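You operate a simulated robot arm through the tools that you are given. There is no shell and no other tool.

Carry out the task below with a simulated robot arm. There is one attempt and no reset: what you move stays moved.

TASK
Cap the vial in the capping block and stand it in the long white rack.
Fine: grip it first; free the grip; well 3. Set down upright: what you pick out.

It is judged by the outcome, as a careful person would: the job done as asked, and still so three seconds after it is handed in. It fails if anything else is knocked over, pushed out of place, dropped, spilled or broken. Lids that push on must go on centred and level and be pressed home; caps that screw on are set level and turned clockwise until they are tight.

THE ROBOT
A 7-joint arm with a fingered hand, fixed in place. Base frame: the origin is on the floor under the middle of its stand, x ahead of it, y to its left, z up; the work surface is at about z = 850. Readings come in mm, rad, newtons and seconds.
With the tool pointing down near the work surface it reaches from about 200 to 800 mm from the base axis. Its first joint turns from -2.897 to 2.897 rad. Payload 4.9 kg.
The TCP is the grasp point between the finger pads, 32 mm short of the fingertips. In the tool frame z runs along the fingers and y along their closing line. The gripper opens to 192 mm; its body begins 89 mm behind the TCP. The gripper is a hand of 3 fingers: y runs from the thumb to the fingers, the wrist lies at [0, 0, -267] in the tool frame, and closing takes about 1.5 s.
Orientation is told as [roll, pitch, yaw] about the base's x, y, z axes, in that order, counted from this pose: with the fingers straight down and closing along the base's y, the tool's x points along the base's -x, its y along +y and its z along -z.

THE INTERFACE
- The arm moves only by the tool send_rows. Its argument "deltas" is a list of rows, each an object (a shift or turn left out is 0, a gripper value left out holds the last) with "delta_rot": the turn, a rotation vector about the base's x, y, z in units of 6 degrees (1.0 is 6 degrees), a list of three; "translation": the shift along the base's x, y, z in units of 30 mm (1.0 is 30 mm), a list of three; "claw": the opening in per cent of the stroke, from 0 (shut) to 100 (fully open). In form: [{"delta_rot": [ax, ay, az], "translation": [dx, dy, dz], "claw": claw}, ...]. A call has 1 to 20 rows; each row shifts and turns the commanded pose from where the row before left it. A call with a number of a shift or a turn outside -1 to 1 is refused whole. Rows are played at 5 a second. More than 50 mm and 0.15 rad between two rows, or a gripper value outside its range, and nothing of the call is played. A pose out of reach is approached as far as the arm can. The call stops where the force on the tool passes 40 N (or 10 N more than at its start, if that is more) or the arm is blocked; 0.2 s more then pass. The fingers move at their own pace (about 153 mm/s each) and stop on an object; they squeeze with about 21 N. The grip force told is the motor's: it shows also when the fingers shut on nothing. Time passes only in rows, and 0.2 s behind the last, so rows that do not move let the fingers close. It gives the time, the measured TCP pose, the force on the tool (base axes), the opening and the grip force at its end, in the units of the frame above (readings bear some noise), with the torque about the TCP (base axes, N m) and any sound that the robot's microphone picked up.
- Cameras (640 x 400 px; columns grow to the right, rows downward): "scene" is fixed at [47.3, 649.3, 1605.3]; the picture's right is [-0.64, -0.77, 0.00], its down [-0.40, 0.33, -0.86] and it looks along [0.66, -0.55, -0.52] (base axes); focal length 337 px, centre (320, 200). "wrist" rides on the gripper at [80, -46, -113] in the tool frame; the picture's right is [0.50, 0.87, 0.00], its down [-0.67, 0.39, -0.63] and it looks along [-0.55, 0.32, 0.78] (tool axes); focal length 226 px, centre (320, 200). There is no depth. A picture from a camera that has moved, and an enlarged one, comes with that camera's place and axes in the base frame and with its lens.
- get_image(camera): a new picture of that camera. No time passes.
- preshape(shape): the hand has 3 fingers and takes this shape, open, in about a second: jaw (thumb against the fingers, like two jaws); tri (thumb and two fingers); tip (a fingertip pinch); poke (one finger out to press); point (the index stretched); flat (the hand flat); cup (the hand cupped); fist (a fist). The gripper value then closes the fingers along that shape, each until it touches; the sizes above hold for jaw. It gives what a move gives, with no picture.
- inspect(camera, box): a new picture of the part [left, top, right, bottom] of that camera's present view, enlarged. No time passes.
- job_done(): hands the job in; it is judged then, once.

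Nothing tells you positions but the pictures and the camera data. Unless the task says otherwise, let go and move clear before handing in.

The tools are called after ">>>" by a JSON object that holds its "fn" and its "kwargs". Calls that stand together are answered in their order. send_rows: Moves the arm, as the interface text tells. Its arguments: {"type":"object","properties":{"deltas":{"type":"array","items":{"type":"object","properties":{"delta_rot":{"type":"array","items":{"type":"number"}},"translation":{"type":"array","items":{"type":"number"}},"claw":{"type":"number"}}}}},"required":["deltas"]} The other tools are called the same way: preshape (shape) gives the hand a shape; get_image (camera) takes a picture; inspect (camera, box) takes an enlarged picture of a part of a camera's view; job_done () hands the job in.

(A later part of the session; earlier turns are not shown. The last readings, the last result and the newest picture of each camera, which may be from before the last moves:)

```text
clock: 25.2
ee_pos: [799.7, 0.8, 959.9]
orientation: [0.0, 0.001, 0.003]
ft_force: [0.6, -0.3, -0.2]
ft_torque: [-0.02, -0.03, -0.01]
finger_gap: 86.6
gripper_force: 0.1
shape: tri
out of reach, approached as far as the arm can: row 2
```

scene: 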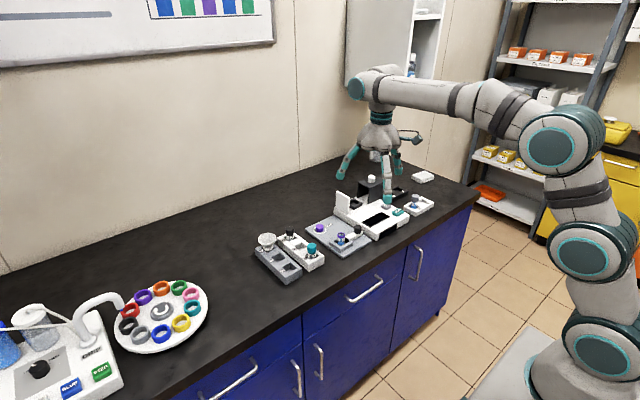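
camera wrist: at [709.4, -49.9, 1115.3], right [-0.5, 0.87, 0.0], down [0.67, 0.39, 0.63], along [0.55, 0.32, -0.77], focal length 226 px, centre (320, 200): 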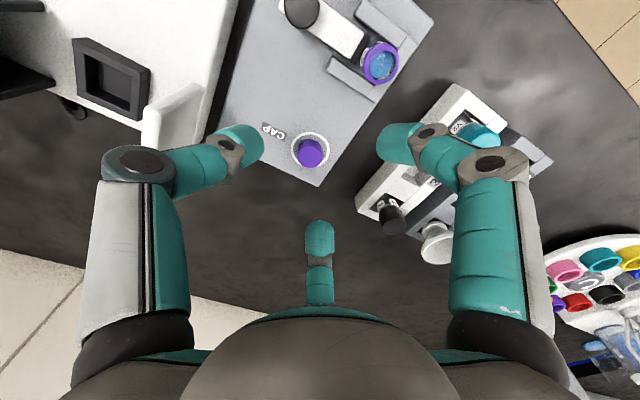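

Vertical reach ends at about x≈800 here, so I'll likely need a slight tilt. Before that, I want a hand shape with straighter fingers for the low cap, so I'll go up and test "flat" and "cup".

>>> {"fn": "send_rows", "kwargs": {"deltas": [{"translation": [-0.6, 0, 0.9]}, {"translation": [-0.6, 0, 0.9]}, {"translation": [-0.3, 0, 0.9]}, {}]}}

>>> {"fn": "preshape", "kwargs": {"shape": "flat"}}

>>> {"fn": "inspect", "kwargs": {"camera": "scene", "box": [290, 115, 410, 210]}}

>>> {"fn": "send_rows", "kwargs": {"deltas": [{"claw": 15}, {}, {}, {}, {}, {}, {}, {}]}}

>>> {"fn": "inspect", "kwargs": {"camera": "scene", "box": [290, 115, 410, 210]}}

>>> {"fn": "get_image", "kwargs": {"camera": "wrist"}}

>>> {"fn": "preshape", "kwargs": {"shape": "cup"}}

>>> {"fn": "inspect", "kwargs": {"camera": "scene", "box": [290, 115, 410, 210]}}

>>> {"fn": "send_rows", "kwargs": {"deltas": [{"claw": 15}, {}, {}, {}, {}, {}, {}, {}]}}

>>> {"fn": "inspect", "kwargs": {"camera": "scene", "box": [290, 115, 410, 210]}}

>>> {"fn": "get_image", "kwargs": {"camera": "wrist"}}

```text
clock: 26.2
ee_pos: [753.7, 1.6, 1041.0]
orientation: [0.0, -0.001, 0.002]
ft_force: [0.5, -0.1, 0.3]
ft_torque: [0.0, 0.0, 0.02]
finger_gap: 86.5
gripper_force: 0.0
shape: tri
```

```text
clock: 27.1
ee_pos: [753.3, 0.1, 1039.8]
orientation: [0.0, -0.001, 0.001]
ft_force: [0.0, 0.0, 0.1]
ft_torque: [-0.01, -0.02, -0.05]
finger_gap: 0.0
gripper_force: 0.0
shape: flat
```

```text
4.21 times, centred on (350, 162) of scene
camera zoom: at [47.3, 649.3, 1605.3], right [-0.64, -0.77, 0.0], down [-0.4, 0.33, -0.86], along [0.66, -0.55, -0.52], focal length 1419 px, centre (194, 358)
```

zoom: 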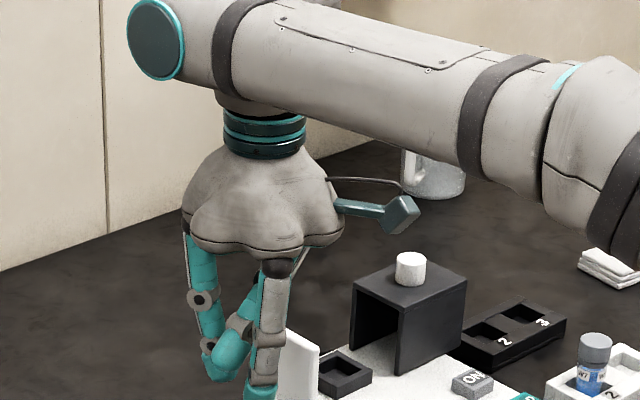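

```text
clock: 28.9
ee_pos: [753.8, -0.5, 1041.0]
orientation: [-0.001, 0.001, 0.0]
ft_force: [1.2, 0.2, 0.1]
ft_torque: [-0.02, 0.02, 0.02]
finger_gap: 0.2
gripper_force: 0.0
shape: flat
```

```text
4.21 times, centred on (350, 162) of scene
camera zoom: at [47.3, 649.3, 1605.3], right [-0.64, -0.77, 0.0], down [-0.4, 0.33, -0.86], along [0.66, -0.55, -0.52], focal length 1419 px, centre (194, 358)
```

zoom: 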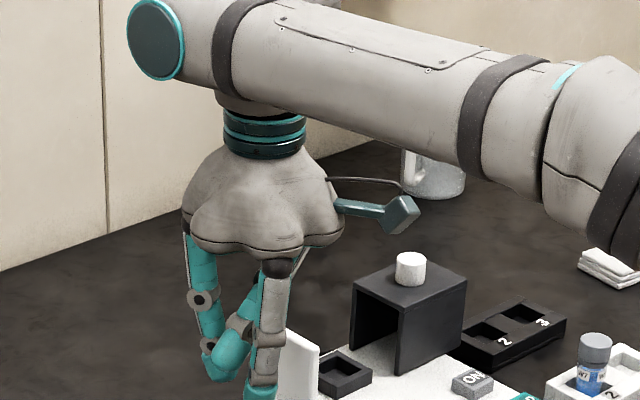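

```text
taken
camera wrist: at [673.4, -47.6, 1153.5], right [-0.5, 0.87, 0.0], down [0.67, 0.39, 0.63], along [0.55, 0.32, -0.78], focal length 226 px, centre (320, 200)
```

wrist: 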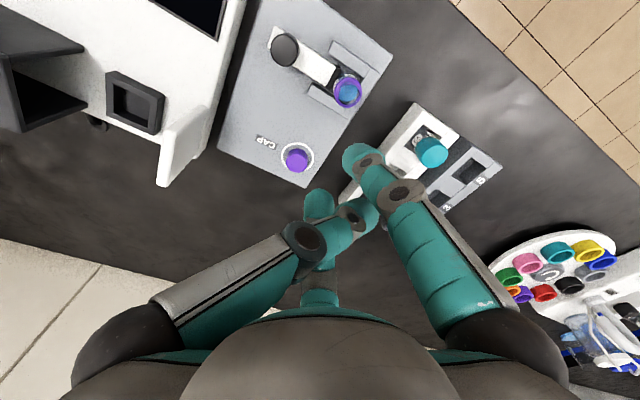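

```text
clock: 29.8
ee_pos: [753.5, -0.9, 1040.6]
orientation: [-0.001, 0.001, 0.001]
ft_force: [0.5, 0.6, -0.3]
ft_torque: [-0.01, 0.02, -0.01]
finger_gap: 59.5
gripper_force: 0.1
shape: cup
```

```text
4.21 times, centred on (350, 162) of scene
camera zoom: at [47.3, 649.3, 1605.3], right [-0.64, -0.77, 0.0], down [-0.4, 0.33, -0.86], along [0.66, -0.55, -0.52], focal length 1419 px, centre (194, 358)
```

zoom: 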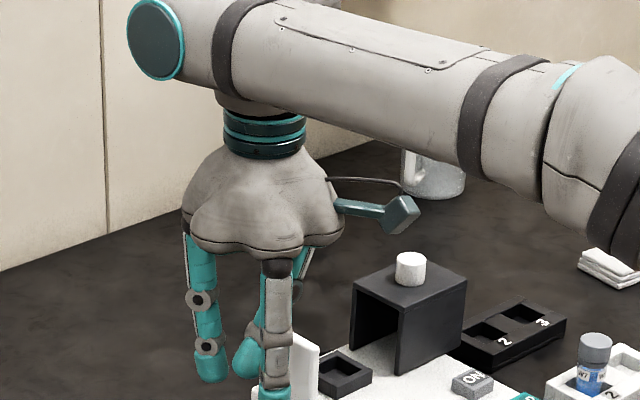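

```text
clock: 31.6
ee_pos: [753.6, -0.0, 1041.4]
orientation: [0.0, 0.001, 0.002]
ft_force: [-0.3, 0.1, 0.3]
ft_torque: [0.0, 0.04, 0.03]
finger_gap: 8.7
gripper_force: 0.1
shape: tri
```

```text
4.21 times, centred on (350, 162) of scene
camera zoom: at [47.3, 649.3, 1605.3], right [-0.64, -0.77, 0.0], down [-0.4, 0.33, -0.86], along [0.66, -0.55, -0.52], focal length 1419 px, centre (194, 358)
```

zoom: 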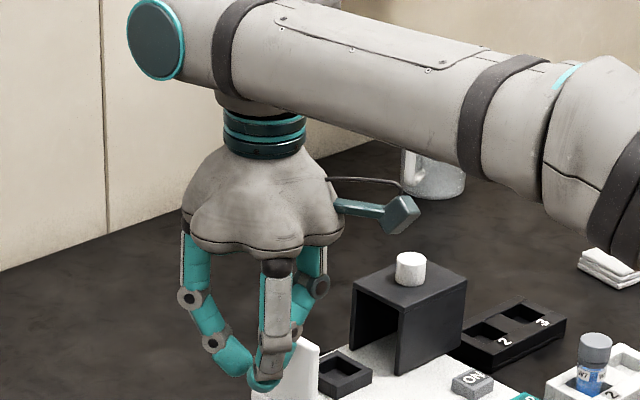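

```text
taken
camera wrist: at [673.4, -47.6, 1153.5], right [-0.5, 0.87, 0.0], down [0.67, 0.39, 0.63], along [0.55, 0.32, -0.78], focal length 226 px, centre (320, 200)
```

wrist: 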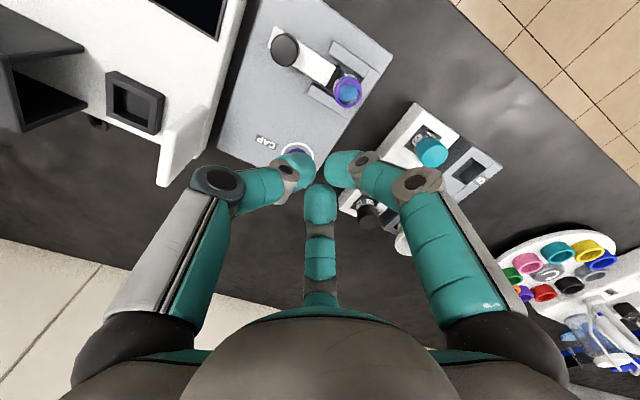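

"Cup" gives straighter fingers, starting at a 60 mm opening, which suits the cap. I'll check how it looks closed to about the cap's width.

>>> {"fn": "preshape", "kwargs": {"shape": "cup"}}

>>> {"fn": "inspect", "kwargs": {"camera": "scene", "box": [310, 170, 370, 215]}}

>>> {"fn": "send_rows", "kwargs": {"deltas": [{"claw": 48}, {}, {}, {}, {}]}}

>>> {"fn": "inspect", "kwargs": {"camera": "scene", "box": [310, 170, 370, 215]}}

>>> {"fn": "inspect", "kwargs": {"camera": "wrist", "box": [220, 110, 420, 250]}}

```text
clock: 32.5
ee_pos: [753.5, -0.5, 1041.6]
orientation: [-0.001, 0.001, 0.002]
ft_force: [0.9, -0.2, -0.2]
ft_torque: [0.0, -0.01, -0.03]
finger_gap: 59.9
gripper_force: 0.1
shape: cup
```

```text
8.89 times, centred on (340, 192) of scene
camera zoom: at [47.3, 649.3, 1605.3], right [-0.64, -0.77, 0.0], down [-0.4, 0.33, -0.86], along [0.66, -0.55, -0.52], focal length 2996 px, centre (142, 267)
```

zoom: 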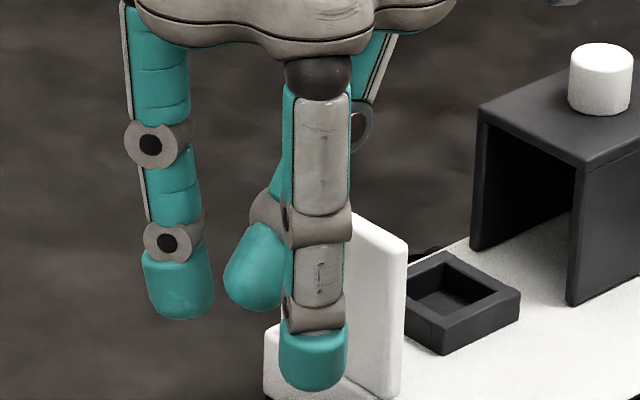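

```text
clock: 33.7
ee_pos: [753.8, -0.5, 1041.1]
orientation: [0.0, -0.001, 0.0]
ft_force: [-0.6, -0.2, 0.1]
ft_torque: [-0.01, -0.04, 0.01]
finger_gap: 28.7
gripper_force: 0.0
shape: tri
```

```text
8.89 times, centred on (340, 192) of scene
camera zoom: at [47.3, 649.3, 1605.3], right [-0.64, -0.77, 0.0], down [-0.4, 0.33, -0.86], along [0.66, -0.55, -0.52], focal length 2996 px, centre (142, 267)
```

zoom: 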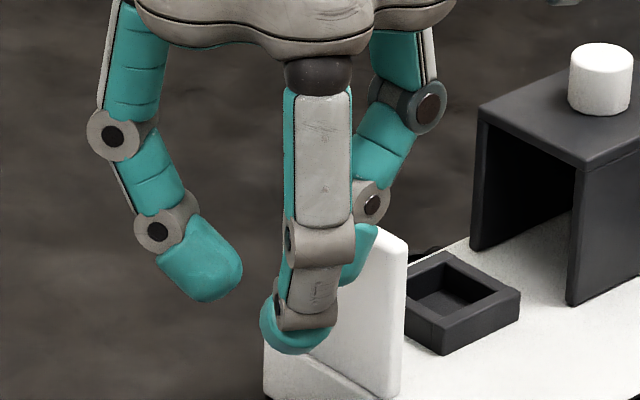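

```text
2.86 times, centred on (320, 180) of wrist
camera zoom: at [673.4, -47.6, 1153.5], right [-0.5, 0.87, 0.0], down [0.67, 0.39, 0.63], along [0.55, 0.32, -0.78], focal length 646 px, centre (320, 257)
```

zoom: 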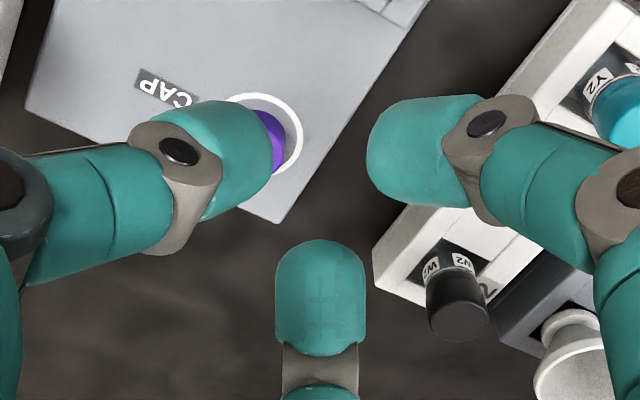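

The grip contact sits about 18 mm above the fingertips' lowest point, and the cap is about 19 mm tall, so I must grip it with the hand vertical. I'll turn the hand +90° (room for clockwise screwing, thumb on the far side to draw the cap inward) and test the reach low down.

>>> {"fn": "preshape", "kwargs": {"shape": "tri"}}

>>> {"fn": "send_rows", "kwargs": {"deltas": [{"claw": 45, "delta_rot": [0, 0, 1]}, {"delta_rot": [0, 0, 1]}, {"delta_rot": [0, 0, 1]}, {"delta_rot": [0, 0, 1]}, {"delta_rot": [0, 0, 1]}, {"delta_rot": [0, 0, 1]}, {"delta_rot": [0, 0, 1]}, {"delta_rot": [0, 0, 1]}, {"delta_rot": [0, 0, 1]}, {"delta_rot": [0, 0, 1]}, {"delta_rot": [0, 0, 1]}, {"delta_rot": [0, 0, 1]}, {"delta_rot": [0, 0, 1]}, {"delta_rot": [0, 0, 1]}, {"delta_rot": [0, 0, 1]}, {}]}}

>>> {"fn": "get_image", "kwargs": {"camera": "wrist"}}

```text
clock: 34.6
ee_pos: [753.8, -1.1, 1040.3]
orientation: [-0.001, 0.0, 0.001]
ft_force: [-0.8, 0.1, -0.1]
ft_torque: [0.0, -0.01, 0.02]
finger_gap: 192.0
gripper_force: 0.1
shape: tri
```

```text
clock: 38.0
ee_pos: [752.8, 13.5, 1040.1]
orientation: [0.002, 0.006, 1.552]
ft_force: [0.1, -0.1, 0.2]
ft_torque: [-0.02, -0.01, 0.01]
finger_gap: 86.5
gripper_force: 0.0
shape: tri
out of reach, approached as far as the arm can: row 15
```

```text
taken
camera wrist: at [796.1, -67.3, 1153.5], right [-0.87, -0.48, 0.0], down [-0.38, 0.68, 0.63], along [-0.31, 0.55, -0.78], focal length 226 px, centre (320, 200)
```

wrist: 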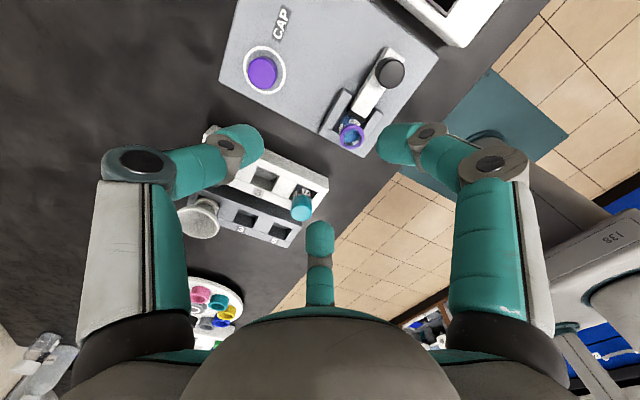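

The last wrist joint stops near +88°, so there's about 330° of free clockwise turn from here. I'll back off to about +82° and test how far out I can reach at low height over the cap.

>>> {"fn": "send_rows", "kwargs": {"deltas": [{"delta_rot": [0, 0, -1]}, {}]}}

>>> {"fn": "send_rows", "kwargs": {"deltas": [{"translation": [0.5, 0, -0.9]}, {"translation": [0.5, 0, -0.9]}, {"translation": [0.4, 0, -0.9]}, {"translation": [0, 0, -0.7]}, {}]}}

>>> {"fn": "get_image", "kwargs": {"camera": "wrist"}}

```text
clock: 38.6
ee_pos: [752.2, 13.8, 1040.5]
orientation: [0.0, 0.002, 1.467]
ft_force: [-0.5, -0.5, 0.2]
ft_torque: [0.01, -0.01, 0.03]
finger_gap: 86.4
gripper_force: 0.0
shape: tri
```

```text
clock: 39.8
ee_pos: [794.6, 12.6, 938.6]
orientation: [0.001, 0.0, 1.468]
ft_force: [-0.2, 0.5, -0.7]
ft_torque: [0.01, -0.01, -0.01]
finger_gap: 86.7
gripper_force: 0.0
shape: tri
```

```text
taken
camera wrist: at [831.3, -72.2, 1051.5], right [-0.91, -0.41, 0.0], down [-0.32, 0.71, 0.63], along [-0.26, 0.58, -0.78], focal length 226 px, centre (320, 200)
```

wrist: 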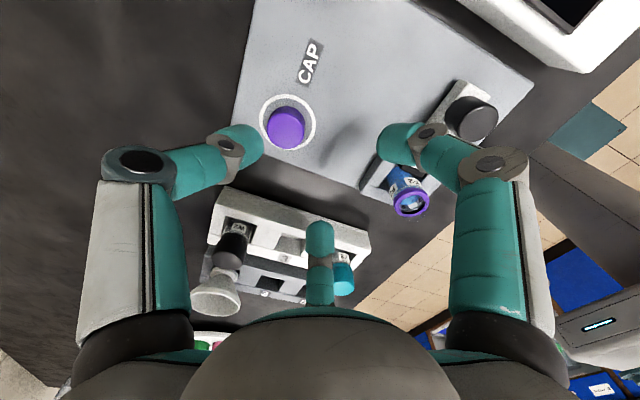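

Reach is fine so far at (795, 13, 939). I'll zoom on the cap from this new angle to fix its position.

>>> {"fn": "inspect", "kwargs": {"camera": "wrist", "box": [240, 70, 340, 170]}}

>>> {"fn": "inspect", "kwargs": {"camera": "wrist", "box": [340, 80, 500, 240]}}

>>> {"fn": "send_rows", "kwargs": {"deltas": [{"translation": [0.3, -0.2, 0]}, {"translation": [0.2, -0.1, 0]}, {}]}}

```text
4.00 times, centred on (290, 120) of wrist
camera zoom: at [831.3, -72.2, 1051.5], right [-0.91, -0.41, 0.0], down [-0.32, 0.71, 0.63], along [-0.26, 0.58, -0.78], focal length 904 px, centre (440, 520)
```

zoom: 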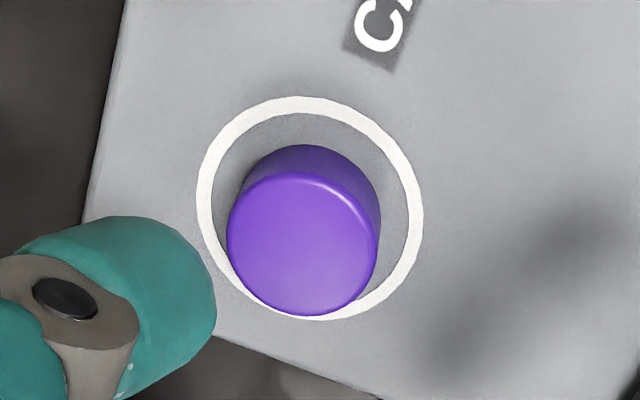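

```text
2.50 times, centred on (420, 160) of wrist
camera zoom: at [831.3, -72.2, 1051.5], right [-0.91, -0.41, 0.0], down [-0.32, 0.71, 0.63], along [-0.26, 0.58, -0.78], focal length 565 px, centre (70, 300)
```

zoom: 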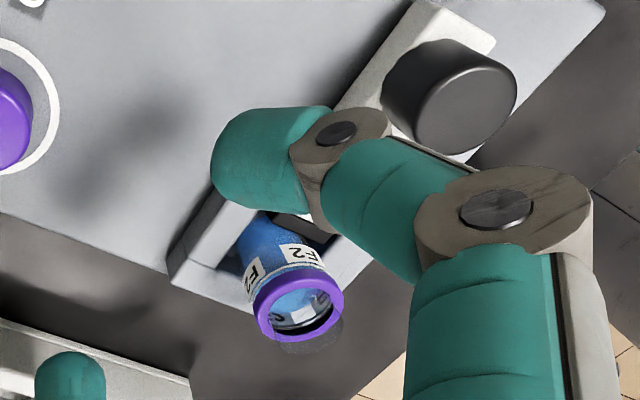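

```text
clock: 40.6
ee_pos: [801.5, 7.5, 938.6]
orientation: [0.0, 0.0, 1.468]
ft_force: [0.4, -0.8, -0.8]
ft_torque: [0.02, 0.0, -0.01]
finger_gap: 86.4
gripper_force: 0.0
shape: tri
out of reach, approached as far as the arm can: row 2
```

The cap is near (826, 2), about 25 mm past the vertical reach limit. I'll reach the thumb down behind it, then draw the cap slowly toward me across the plate until I can grip it upright.

>>> {"fn": "send_rows", "kwargs": {"deltas": [{"claw": 55, "translation": [-0.2, -0.1, 0]}, {}, {"translation": [0, 0, -0.4]}, {"translation": [0, 0, -0.4]}, {"translation": [0, 0, -0.3]}, {}]}}

>>> {"fn": "inspect", "kwargs": {"camera": "wrist", "box": [180, 50, 460, 250]}}

>>> {"fn": "inspect", "kwargs": {"camera": "scene", "box": [290, 195, 370, 250]}}

```text
clock: 42.0
ee_pos: [796.3, 4.1, 904.6]
orientation: [0.0, 0.001, 1.467]
ft_force: [-0.8, 0.6, -0.4]
ft_torque: [-0.01, -0.01, 0.0]
finger_gap: 105.1
gripper_force: 0.1
shape: tri
```

```text
2.00 times, centred on (320, 150) of wrist
camera zoom: at [833.3, -80.8, 1018.3], right [-0.91, -0.41, 0.0], down [-0.32, 0.71, 0.63], along [-0.26, 0.58, -0.78], focal length 452 px, centre (320, 300)
```

zoom: 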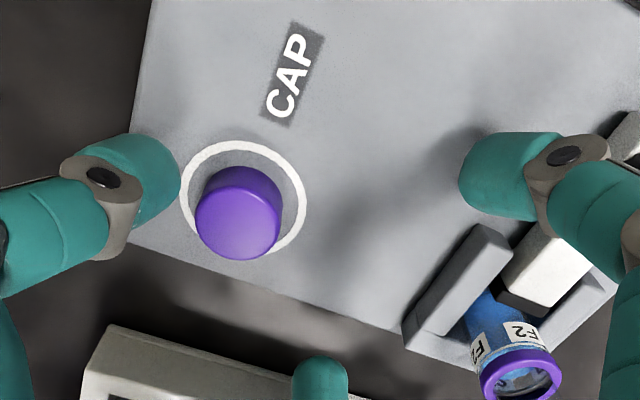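

```text
7.27 times, centred on (330, 222) of scene
camera zoom: at [47.3, 649.3, 1605.3], right [-0.64, -0.77, 0.0], down [-0.4, 0.33, -0.86], along [0.66, -0.55, -0.52], focal length 2452 px, centre (247, 36)
```

zoom: 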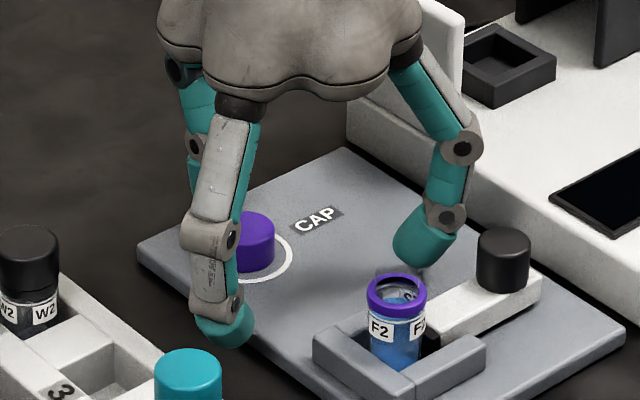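

Thumb is behind the cap and the other fingers are clear of clamp and rack. Lowering 2 mm and closing slowly to draw the cap in.

>>> {"fn": "send_rows", "kwargs": {"deltas": [{"translation": [0, 0, -0.07]}, {"claw": 52}, {"claw": 50}, {"claw": 48}, {"claw": 46}, {"claw": 44}, {"claw": 42}, {}]}}

>>> {"fn": "inspect", "kwargs": {"camera": "wrist", "box": [180, 50, 460, 250]}}

```text
clock: 43.8
ee_pos: [795.6, 3.8, 903.8]
orientation: [-0.002, -0.001, 1.468]
ft_force: [0.3, 0.9, -0.8]
ft_torque: [0.0, 0.01, 0.0]
finger_gap: 81.1
gripper_force: 0.1
shape: tri
```

```text
2.00 times, centred on (320, 150) of wrist
camera zoom: at [833.3, -80.6, 1016.1], right [-0.91, -0.41, 0.0], down [-0.32, 0.71, 0.63], along [-0.26, 0.58, -0.78], focal length 452 px, centre (320, 300)
```

zoom: 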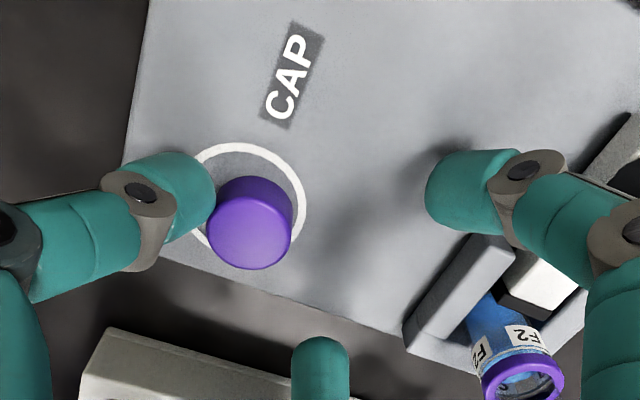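

The cap slides along with the thumb nicely. I'll continue.

>>> {"fn": "send_rows", "kwargs": {"deltas": [{"claw": 40}, {"claw": 38}, {"claw": 36}, {"claw": 34}, {"claw": 32}, {"claw": 30}, {"claw": 28}, {"claw": 26}, {}]}}

>>> {"fn": "inspect", "kwargs": {"camera": "wrist", "box": [180, 50, 460, 250]}}

>>> {"fn": "inspect", "kwargs": {"camera": "scene", "box": [290, 195, 370, 250]}}

```text
clock: 45.8
ee_pos: [796.3, 5.4, 904.0]
orientation: [0.002, 0.001, 1.467]
ft_force: [0.1, 0.4, -0.3]
ft_torque: [-0.03, 0.0, 0.02]
finger_gap: 50.4
gripper_force: 0.1
shape: tri
```

```text
2.00 times, centred on (320, 150) of wrist
camera zoom: at [833.3, -80.6, 1016.1], right [-0.91, -0.41, 0.0], down [-0.32, 0.71, 0.63], along [-0.26, 0.58, -0.78], focal length 452 px, centre (320, 300)
```

zoom: 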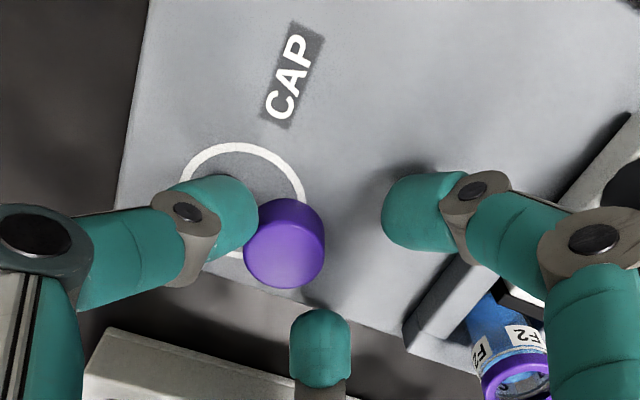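

```text
7.27 times, centred on (330, 222) of scene
camera zoom: at [47.3, 649.3, 1605.3], right [-0.64, -0.77, 0.0], down [-0.4, 0.33, -0.86], along [0.66, -0.55, -0.52], focal length 2452 px, centre (247, 36)
```

zoom: 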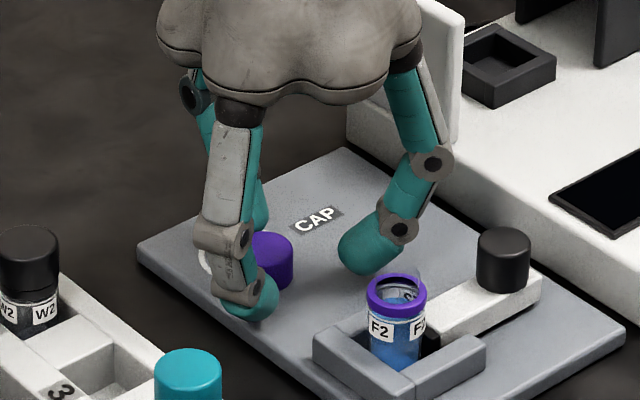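

The cap is now at about (810, 3), still flat on the plate. I'll continue closing until it's near centre.

>>> {"fn": "send_rows", "kwargs": {"deltas": [{"claw": 25}, {"claw": 24}, {"claw": 23}, {"claw": 22}, {"claw": 21}, {"claw": 20}, {"claw": 19}, {}]}}

>>> {"fn": "inspect", "kwargs": {"camera": "wrist", "box": [220, 90, 420, 230]}}

>>> {"fn": "inspect", "kwargs": {"camera": "scene", "box": [305, 200, 355, 240]}}

```text
clock: 47.6
ee_pos: [797.0, 3.9, 903.5]
orientation: [-0.001, 0.001, 1.468]
ft_force: [0.6, 0.3, 0.2]
ft_torque: [0.0, 0.03, 0.01]
finger_gap: 36.8
gripper_force: 0.1
shape: tri
```

```text
2.86 times, centred on (320, 160) of wrist
camera zoom: at [833.3, -80.6, 1016.1], right [-0.91, -0.41, 0.0], down [-0.32, 0.71, 0.63], along [-0.26, 0.58, -0.78], focal length 646 px, centre (320, 314)
```

zoom: 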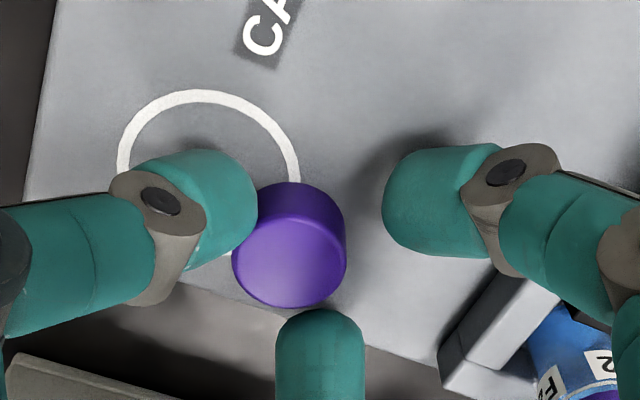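

```text
10.00 times, centred on (330, 220) of scene
camera zoom: at [47.3, 649.3, 1605.3], right [-0.64, -0.77, 0.0], down [-0.4, 0.33, -0.86], along [0.66, -0.55, -0.52], focal length 3371 px, centre (220, 0)
```

zoom: 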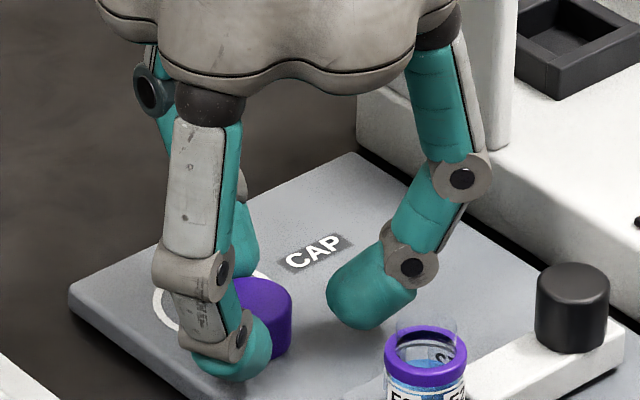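

The cap is nearly centred between the fingers. I'll lower a touch at a time to find the plate with the fingertips so the grip is as low as possible.

>>> {"fn": "send_rows", "kwargs": {"deltas": [{"translation": [0, 0, -0.05]}, {}]}}

>>> {"fn": "send_rows", "kwargs": {"deltas": [{"translation": [0, 0, -0.05]}, {}]}}

```text
clock: 48.2
ee_pos: [796.3, 4.7, 901.8]
orientation: [0.0, 0.002, 1.468]
ft_force: [0.2, -1.1, -0.6]
ft_torque: [-0.01, -0.01, -0.02]
finger_gap: 36.9
gripper_force: 0.0
shape: tri
```

```text
clock: 48.8
ee_pos: [796.4, 4.3, 900.3]
orientation: [-0.001, 0.0, 1.467]
ft_force: [-0.2, 0.1, -0.2]
ft_torque: [-0.01, 0.01, 0.0]
finger_gap: 36.8
gripper_force: 0.0
shape: tri
```

>>> {"fn": "send_rows", "kwargs": {"deltas": [{"translation": [0, 0, -0.05]}, {}]}}

>>> {"fn": "send_rows", "kwargs": {"deltas": [{"translation": [0, 0, -0.05]}, {}]}}

>>> {"fn": "inspect", "kwargs": {"camera": "scene", "box": [310, 215, 350, 245]}}

```text
clock: 49.4
ee_pos: [797.9, 4.0, 899.1]
orientation: [0.001, -0.001, 1.468]
ft_force: [-0.1, 0.6, 0.6]
ft_torque: [0.0, 0.03, -0.01]
finger_gap: 36.9
gripper_force: 0.1
shape: tri
```

```text
clock: 50.0
ee_pos: [796.5, 3.7, 897.5]
orientation: [0.0, 0.001, 1.468]
ft_force: [-0.1, 0.0, 0.0]
ft_torque: [0.0, -0.01, 0.02]
finger_gap: 37.0
gripper_force: 0.1
shape: tri
```

```text
13.33 times, centred on (330, 230) of scene
camera zoom: at [47.3, 649.3, 1605.3], right [-0.64, -0.77, 0.0], down [-0.4, 0.33, -0.86], along [0.66, -0.55, -0.52], focal length 4495 px, centre (187, -200)
```

zoom: 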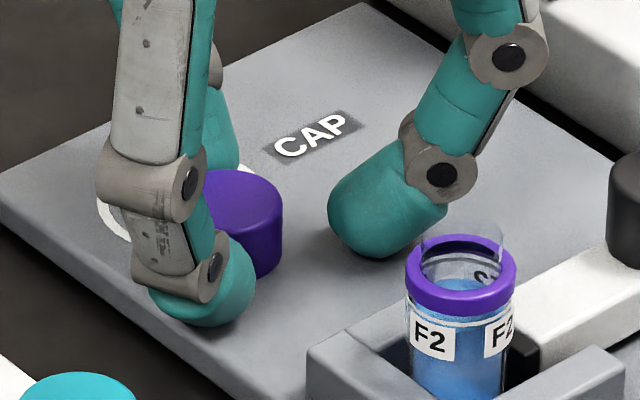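

>>> {"fn": "send_rows", "kwargs": {"deltas": [{"translation": [0, 0, -0.05]}, {}]}}

>>> {"fn": "send_rows", "kwargs": {"deltas": [{"translation": [0, 0, -0.05]}, {}]}}

>>> {"fn": "inspect", "kwargs": {"camera": "wrist", "box": [220, 90, 420, 230]}}

```text
clock: 50.6
ee_pos: [797.6, 3.1, 895.6]
orientation: [-0.001, 0.001, 1.469]
ft_force: [0.1, 0.4, 0.3]
ft_torque: [-0.01, 0.0, -0.05]
finger_gap: 36.8
gripper_force: 0.0
shape: tri
```

```text
clock: 51.2
ee_pos: [798.0, 2.9, 894.8]
orientation: [0.0, 0.0, 1.467]
ft_force: [-1.3, 0.3, 6.1]
ft_torque: [0.02, 0.05, -0.02]
finger_gap: 37.0
gripper_force: 0.0
shape: tri
```

```text
2.86 times, centred on (320, 160) of wrist
camera zoom: at [833.6, -80.9, 1007.9], right [-0.91, -0.41, 0.0], down [-0.32, 0.71, 0.63], along [-0.26, 0.58, -0.78], focal length 646 px, centre (320, 314)
```

zoom: 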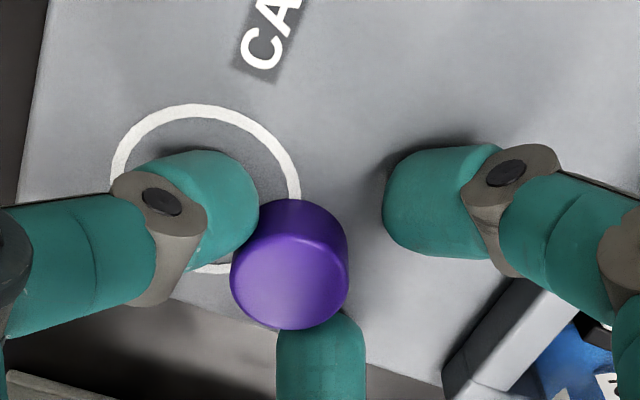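

Fingertips touched the plate at TCP z≈895. I'll lift 1 mm and close slowly to centre and grip the cap.

>>> {"fn": "send_rows", "kwargs": {"deltas": [{"translation": [0, 0, 0.05]}, {"claw": 18}, {"claw": 17}, {"claw": 16}, {"claw": 15}, {"claw": 14}, {}]}}

>>> {"fn": "inspect", "kwargs": {"camera": "wrist", "box": [220, 90, 420, 230]}}

```text
clock: 52.8
ee_pos: [797.1, 4.5, 896.3]
orientation: [0.001, 0.0, 1.468]
ft_force: [-0.9, 0.2, 1.5]
ft_torque: [0.01, 0.01, 0.05]
finger_gap: 27.6
gripper_force: 0.0
shape: tri
```

```text
2.86 times, centred on (320, 160) of wrist
camera zoom: at [833.6, -80.7, 1008.6], right [-0.91, -0.41, 0.0], down [-0.32, 0.71, 0.63], along [-0.26, 0.58, -0.78], focal length 646 px, centre (320, 314)
```

zoom: 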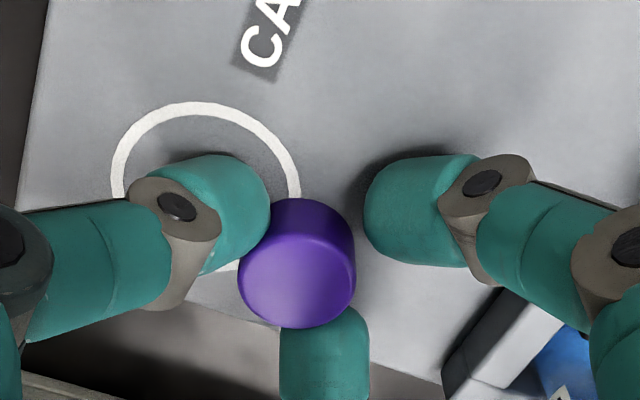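

>>> {"fn": "send_rows", "kwargs": {"deltas": [{"claw": 13}, {"claw": 12}, {"claw": 11}, {"claw": 10}, {"claw": 8}, {}]}}

>>> {"fn": "inspect", "kwargs": {"camera": "wrist", "box": [220, 90, 420, 230]}}

>>> {"fn": "inspect", "kwargs": {"camera": "scene", "box": [310, 215, 350, 245]}}

```text
clock: 54.2
ee_pos: [796.3, 4.3, 895.9]
orientation: [-0.001, 0.0, 1.469]
ft_force: [-0.2, -0.4, -0.1]
ft_torque: [-0.04, -0.03, -0.01]
finger_gap: 23.3
gripper_force: 20.9
shape: tri
```

```text
2.86 times, centred on (320, 160) of wrist
camera zoom: at [833.6, -80.6, 1008.4], right [-0.91, -0.41, 0.0], down [-0.32, 0.71, 0.63], along [-0.26, 0.58, -0.78], focal length 646 px, centre (320, 314)
```

zoom: 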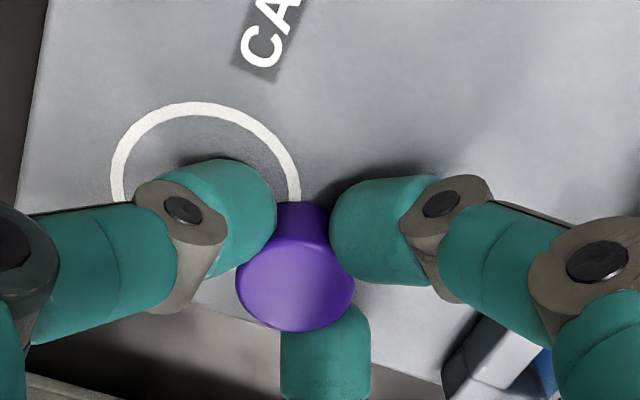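

```text
13.33 times, centred on (330, 230) of scene
camera zoom: at [47.3, 649.3, 1605.3], right [-0.64, -0.77, 0.0], down [-0.4, 0.33, -0.86], along [0.66, -0.55, -0.52], focal length 4495 px, centre (187, -200)
```

zoom: 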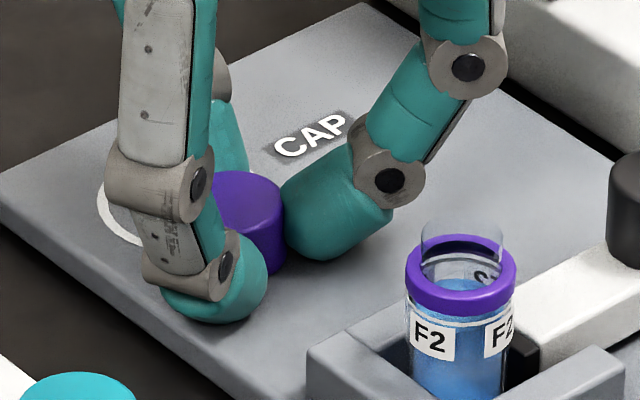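

Gripped, but the cap is about 5 mm off the hand's centre. I'll slide it 10 mm toward me, release, re-centre the hand over it and grip again.

>>> {"fn": "send_rows", "kwargs": {"deltas": [{"translation": [-0.17, 0, 0]}, {"translation": [-0.17, 0, 0]}, {}, {"claw": 22}, {}, {}]}}

>>> {"fn": "inspect", "kwargs": {"camera": "wrist", "box": [220, 90, 420, 230]}}

```text
clock: 55.6
ee_pos: [786.8, 3.3, 894.7]
orientation: [0.0, 0.0, 1.469]
ft_force: [-0.1, 0.4, -0.3]
ft_torque: [-0.02, 0.02, -0.01]
finger_gap: 42.0
gripper_force: 0.0
shape: tri
```

```text
2.86 times, centred on (320, 160) of wrist
camera zoom: at [823.5, -80.5, 1008.2], right [-0.91, -0.41, 0.0], down [-0.32, 0.71, 0.63], along [-0.26, 0.58, -0.78], focal length 646 px, centre (320, 314)
```

zoom: 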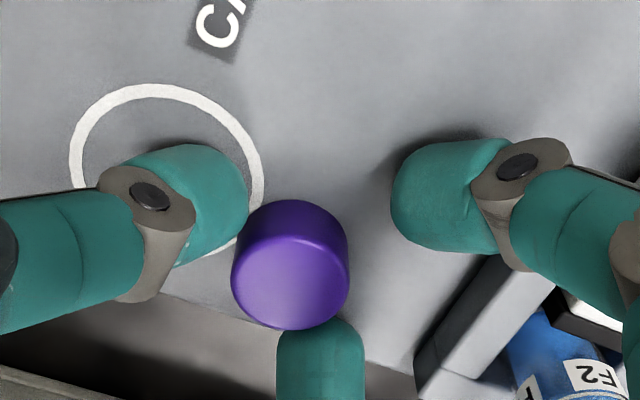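

The cap lies about (+6, +3.7) mm from the hand's axis. I'll shift by that and close again.

>>> {"fn": "send_rows", "kwargs": {"deltas": [{"translation": [0.1, 0.06, 0.01]}, {"translation": [0.1, 0.063, 0]}, {}]}}

>>> {"fn": "inspect", "kwargs": {"camera": "wrist", "box": [220, 90, 420, 230]}}

```text
clock: 56.4
ee_pos: [793.9, 8.5, 896.2]
orientation: [0.0, 0.001, 1.468]
ft_force: [0.1, 0.4, -0.3]
ft_torque: [-0.01, 0.05, 0.01]
finger_gap: 42.1
gripper_force: 0.1
shape: tri
```

```text
2.86 times, centred on (320, 160) of wrist
camera zoom: at [829.8, -76.8, 1008.8], right [-0.91, -0.41, 0.0], down [-0.32, 0.71, 0.63], along [-0.26, 0.58, -0.78], focal length 646 px, centre (320, 314)
```

zoom: 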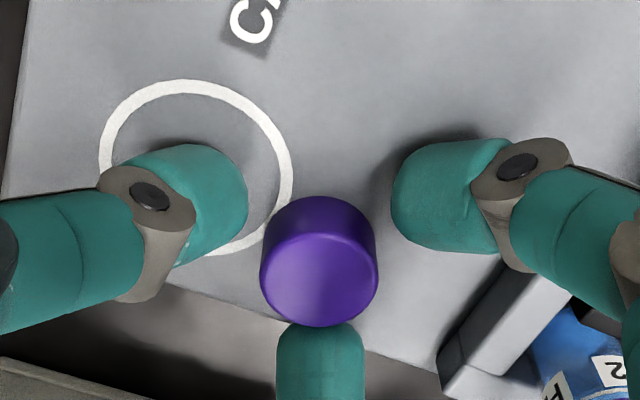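

The cap is now centred in the hand. Closing slowly.

>>> {"fn": "send_rows", "kwargs": {"deltas": [{"claw": 20}, {"claw": 18}, {"claw": 17}, {"claw": 16}, {"claw": 15}, {"claw": 14}, {"claw": 12}, {"claw": 8}, {}, {}]}}

>>> {"fn": "inspect", "kwargs": {"camera": "wrist", "box": [220, 90, 420, 230]}}

>>> {"fn": "inspect", "kwargs": {"camera": "scene", "box": [310, 215, 350, 245]}}

```text
clock: 58.6
ee_pos: [792.5, 8.8, 895.8]
orientation: [0.0, 0.0, 1.468]
ft_force: [-0.4, -0.4, 0.9]
ft_torque: [0.01, 0.03, 0.03]
finger_gap: 24.6
gripper_force: 21.0
shape: tri
```

```text
2.86 times, centred on (320, 160) of wrist
camera zoom: at [829.7, -76.9, 1008.6], right [-0.91, -0.41, 0.0], down [-0.32, 0.71, 0.63], along [-0.26, 0.58, -0.78], focal length 646 px, centre (320, 314)
```

zoom: 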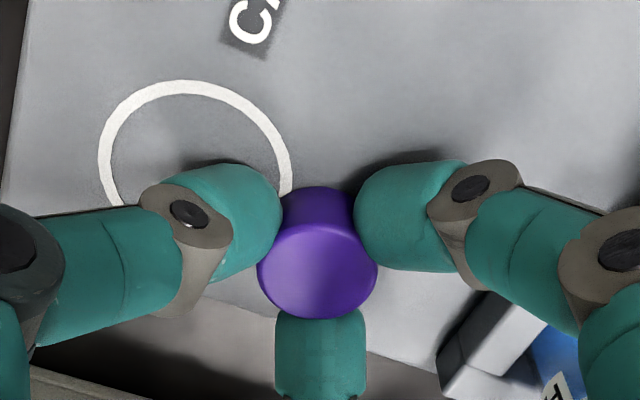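

```text
13.33 times, centred on (330, 230) of scene
camera zoom: at [47.3, 649.3, 1605.3], right [-0.64, -0.77, 0.0], down [-0.4, 0.33, -0.86], along [0.66, -0.55, -0.52], focal length 4495 px, centre (187, -200)
```

zoom: 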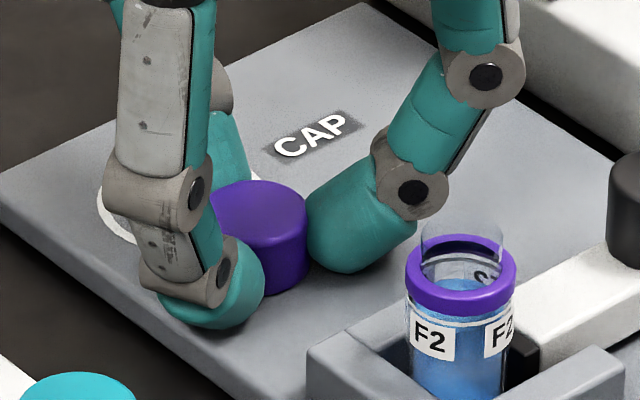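

Good centred grip at 21 N. Now I lift the cap straight up and look at how it sits in the hand.

>>> {"fn": "send_rows", "kwargs": {"deltas": [{"translation": [0, 0, 0.3]}, {"translation": [0, 0, 0.6]}, {"translation": [0, 0, 0.9]}, {"translation": [0, 0, 0.9]}, {}]}}

>>> {"fn": "inspect", "kwargs": {"camera": "scene", "box": [310, 180, 370, 225]}}

>>> {"fn": "inspect", "kwargs": {"camera": "wrist", "box": [220, 90, 420, 230]}}

```text
clock: 59.8
ee_pos: [791.6, 9.0, 976.9]
orientation: [-0.001, 0.0, 1.468]
ft_force: [0.5, -0.4, -0.8]
ft_torque: [0.03, -0.01, 0.01]
finger_gap: 24.9
gripper_force: 20.3
shape: tri
```

```text
8.89 times, centred on (340, 202) of scene
camera zoom: at [47.3, 649.3, 1605.3], right [-0.64, -0.77, 0.0], down [-0.4, 0.33, -0.86], along [0.66, -0.55, -0.52], focal length 2996 px, centre (142, 178)
```

zoom: 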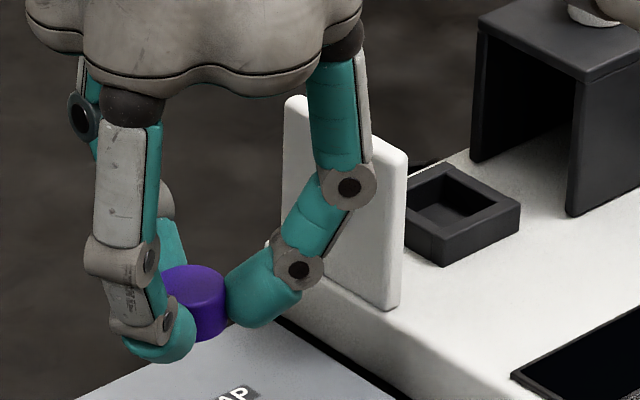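

```text
2.86 times, centred on (320, 160) of wrist
camera zoom: at [829.2, -76.6, 1089.9], right [-0.91, -0.41, 0.0], down [-0.32, 0.71, 0.63], along [-0.26, 0.58, -0.78], focal length 646 px, centre (320, 314)
```

zoom: 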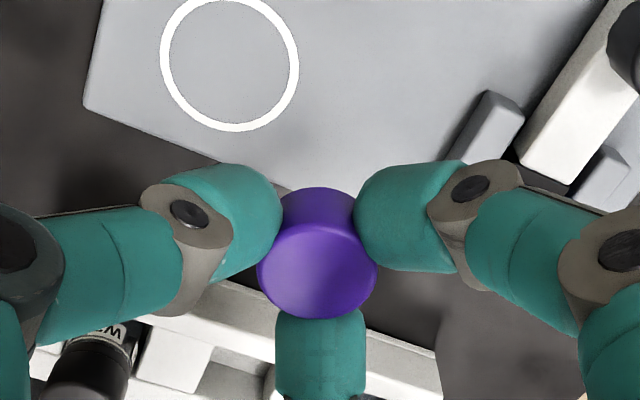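

The cap is held level. I'll carry it above the vial and line it up using both cameras.

>>> {"fn": "send_rows", "kwargs": {"deltas": [{"translation": [0, 0, 0.6]}, {"translation": [-0.9, 0, 0]}, {"translation": [-0.9, -0.05, 0]}, {"translation": [-0.88, -0.03, 0]}, {}]}}

>>> {"fn": "inspect", "kwargs": {"camera": "scene", "box": [315, 180, 385, 250]}}

>>> {"fn": "inspect", "kwargs": {"camera": "wrist", "box": [200, 50, 440, 230]}}

```text
clock: 61.0
ee_pos: [787.5, 9.7, 1004.5]
orientation: [0.002, 0.001, 1.468]
ft_force: [0.3, 0.0, -0.3]
ft_torque: [0.05, -0.01, 0.02]
finger_gap: 24.2
gripper_force: 21.6
shape: tri
out of reach, approached as far as the arm can: row 2, 3, 4
```

```text
5.71 times, centred on (350, 215) of scene
camera zoom: at [47.3, 649.3, 1605.3], right [-0.64, -0.77, 0.0], down [-0.4, 0.33, -0.86], along [0.66, -0.55, -0.52], focal length 1926 px, centre (149, 114)
```

zoom: 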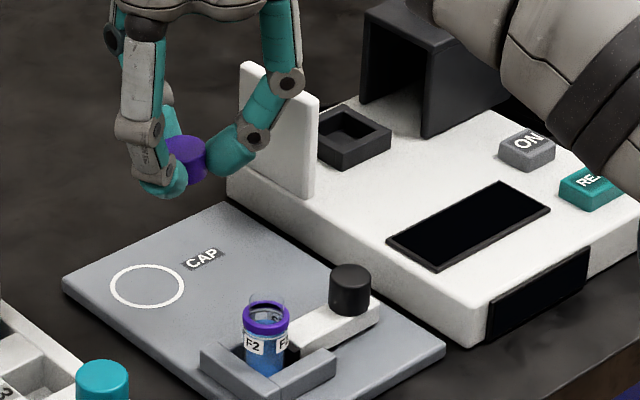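

```text
2.22 times, centred on (320, 140) of wrist
camera zoom: at [824.3, -75.3, 1117.9], right [-0.91, -0.41, 0.0], down [-0.31, 0.71, 0.63], along [-0.26, 0.58, -0.77], focal length 502 px, centre (320, 333)
```

zoom: 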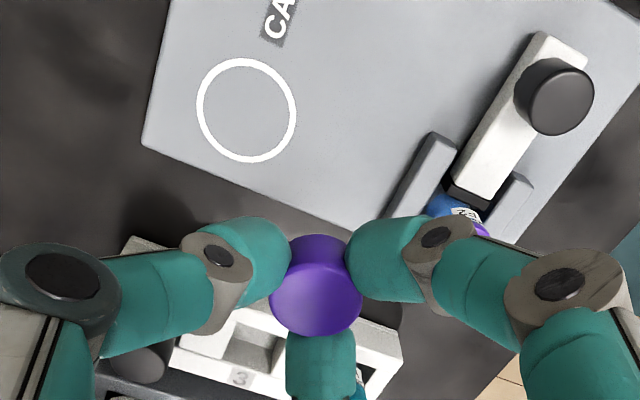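

The arm balked at moving in from that stretched, wrist-limited pose. I'll turn the hand back a bit (clear of the joint stop) and then try moving in with small steps.

>>> {"fn": "send_rows", "kwargs": {"deltas": [{"delta_rot": [0, 0, -1]}, {"delta_rot": [0, 0, -1]}, {"translation": [-0.3, 0, 0]}, {"translation": [-0.3, 0, 0]}, {}]}}

```text
clock: 62.2
ee_pos: [769.6, 9.8, 1005.5]
orientation: [0.003, 0.0, 1.259]
ft_force: [0.3, 0.0, 0.4]
ft_torque: [0.02, -0.02, 0.03]
finger_gap: 24.4
gripper_force: 21.0
shape: tri
```

That worked. Moving on to above the vial.

>>> {"fn": "send_rows", "kwargs": {"deltas": [{"translation": [-0.7, -0.03, 0]}, {"translation": [-0.7, -0.03, 0]}, {"translation": [-0.55, 0, 0]}, {}]}}

>>> {"fn": "inspect", "kwargs": {"camera": "scene", "box": [315, 180, 385, 250]}}

>>> {"fn": "inspect", "kwargs": {"camera": "wrist", "box": [200, 50, 440, 230]}}

```text
clock: 63.2
ee_pos: [709.7, 7.0, 1004.9]
orientation: [-0.001, -0.001, 1.258]
ft_force: [-0.4, -0.3, -0.3]
ft_torque: [-0.03, 0.01, 0.02]
finger_gap: 24.4
gripper_force: 21.1
shape: tri
out of reach, approached as far as the arm can: row 1
```

```text
5.71 times, centred on (350, 215) of scene
camera zoom: at [47.3, 649.3, 1605.3], right [-0.64, -0.77, 0.0], down [-0.4, 0.33, -0.86], along [0.66, -0.55, -0.52], focal length 1926 px, centre (149, 114)
```

zoom: 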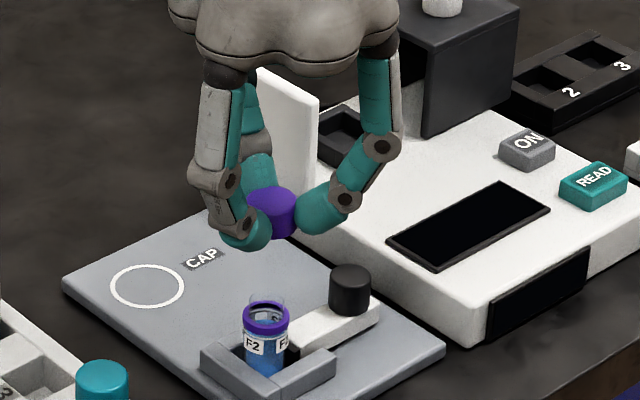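

```text
2.22 times, centred on (320, 140) of wrist
camera zoom: at [728.6, -83.3, 1118.7], right [-0.98, -0.21, 0.0], down [-0.16, 0.76, 0.63], along [-0.13, 0.62, -0.78], focal length 502 px, centre (320, 333)
```

zoom: 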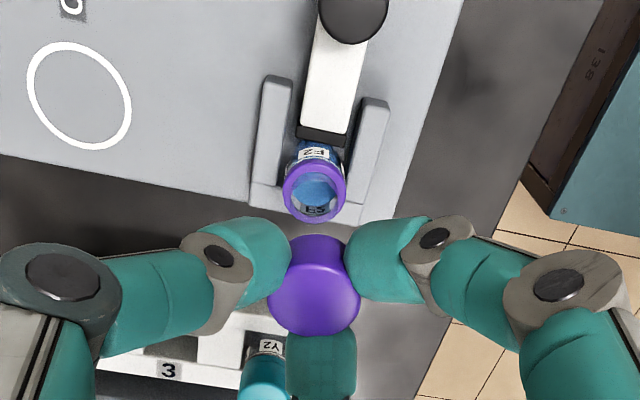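

Above the vial now. I'll zoom tightly to compare the cap axis with the vial axis.

>>> {"fn": "inspect", "kwargs": {"camera": "wrist", "box": [270, 110, 370, 210]}}

>>> {"fn": "inspect", "kwargs": {"camera": "scene", "box": [345, 200, 385, 250]}}

```text
4.00 times, centred on (320, 160) of wrist
camera zoom: at [728.6, -83.3, 1118.7], right [-0.98, -0.21, 0.0], down [-0.16, 0.76, 0.63], along [-0.13, 0.62, -0.78], focal length 904 px, centre (320, 360)
```

zoom: 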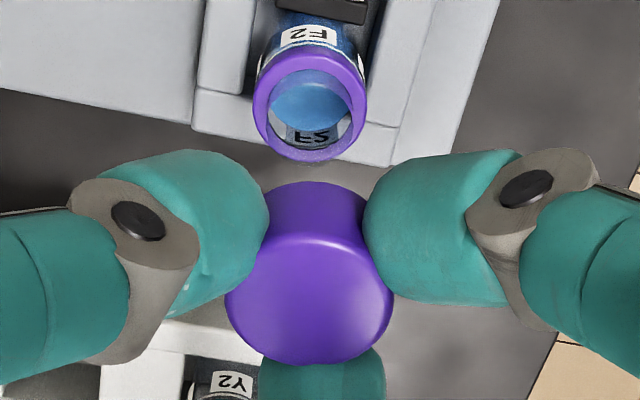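

```text
8.00 times, centred on (365, 225) of scene
camera zoom: at [47.3, 649.3, 1605.3], right [-0.64, -0.77, 0.0], down [-0.4, 0.33, -0.86], along [0.66, -0.55, -0.52], focal length 2697 px, centre (-40, 0)
```

zoom: 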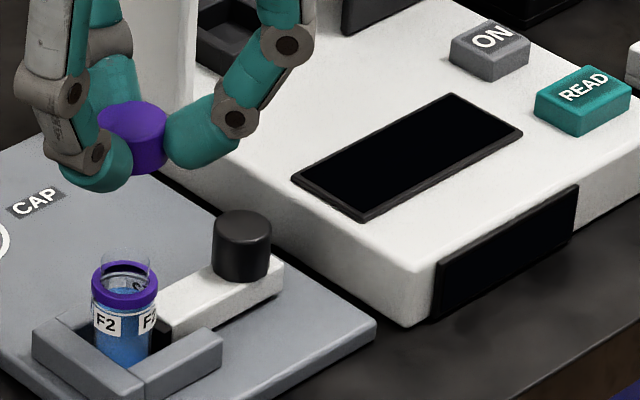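

Cap and vial axes agree to within 1 mm (about 0.8 mm correction in x). I'll apply it and descend most of the way, then check.

>>> {"fn": "send_rows", "kwargs": {"deltas": [{"translation": [0.027, -0.008, -0.4]}, {"translation": [0, 0, -0.5]}, {"translation": [0, 0, -0.45]}, {}]}}

>>> {"fn": "inspect", "kwargs": {"camera": "wrist", "box": [270, 110, 370, 210]}}

>>> {"fn": "inspect", "kwargs": {"camera": "scene", "box": [345, 215, 385, 250]}}

```text
clock: 64.2
ee_pos: [710.7, 8.0, 964.6]
orientation: [0.0, -0.001, 1.258]
ft_force: [-0.2, -0.6, -0.1]
ft_torque: [0.03, 0.01, -0.03]
finger_gap: 23.9
gripper_force: 21.4
shape: tri
```

```text
4.00 times, centred on (320, 160) of wrist
camera zoom: at [730.5, -83.6, 1077.7], right [-0.98, -0.21, 0.0], down [-0.16, 0.76, 0.63], along [-0.13, 0.62, -0.78], focal length 904 px, centre (320, 360)
```

zoom: 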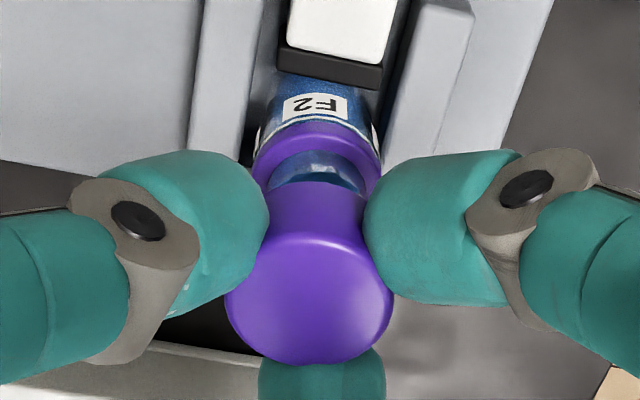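

```text
11.43 times, centred on (365, 232) of scene
camera zoom: at [47.3, 649.3, 1605.3], right [-0.64, -0.77, 0.0], down [-0.4, 0.33, -0.86], along [0.66, -0.55, -0.52], focal length 3852 px, centre (-194, -171)
```

zoom: 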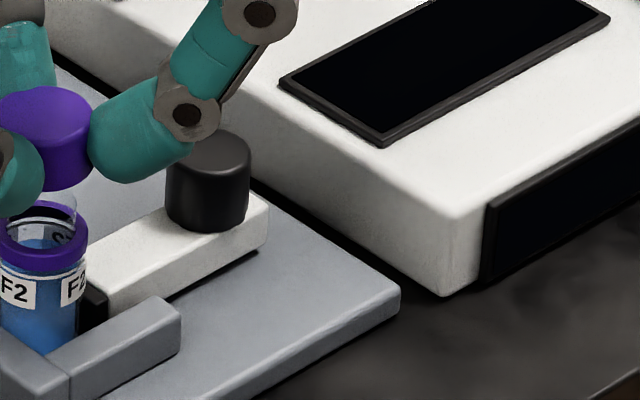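

>>> {"fn": "inspect", "kwargs": {"camera": "scene", "box": [328, 210, 378, 250]}}

```text
10.00 times, centred on (353, 230) of scene
camera zoom: at [47.3, 649.3, 1605.3], right [-0.64, -0.77, 0.0], down [-0.4, 0.33, -0.86], along [0.66, -0.55, -0.52], focal length 3371 px, centre (-10, -100)
```

zoom: 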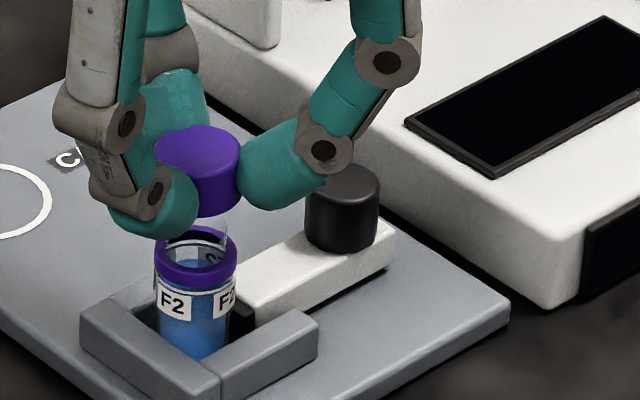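

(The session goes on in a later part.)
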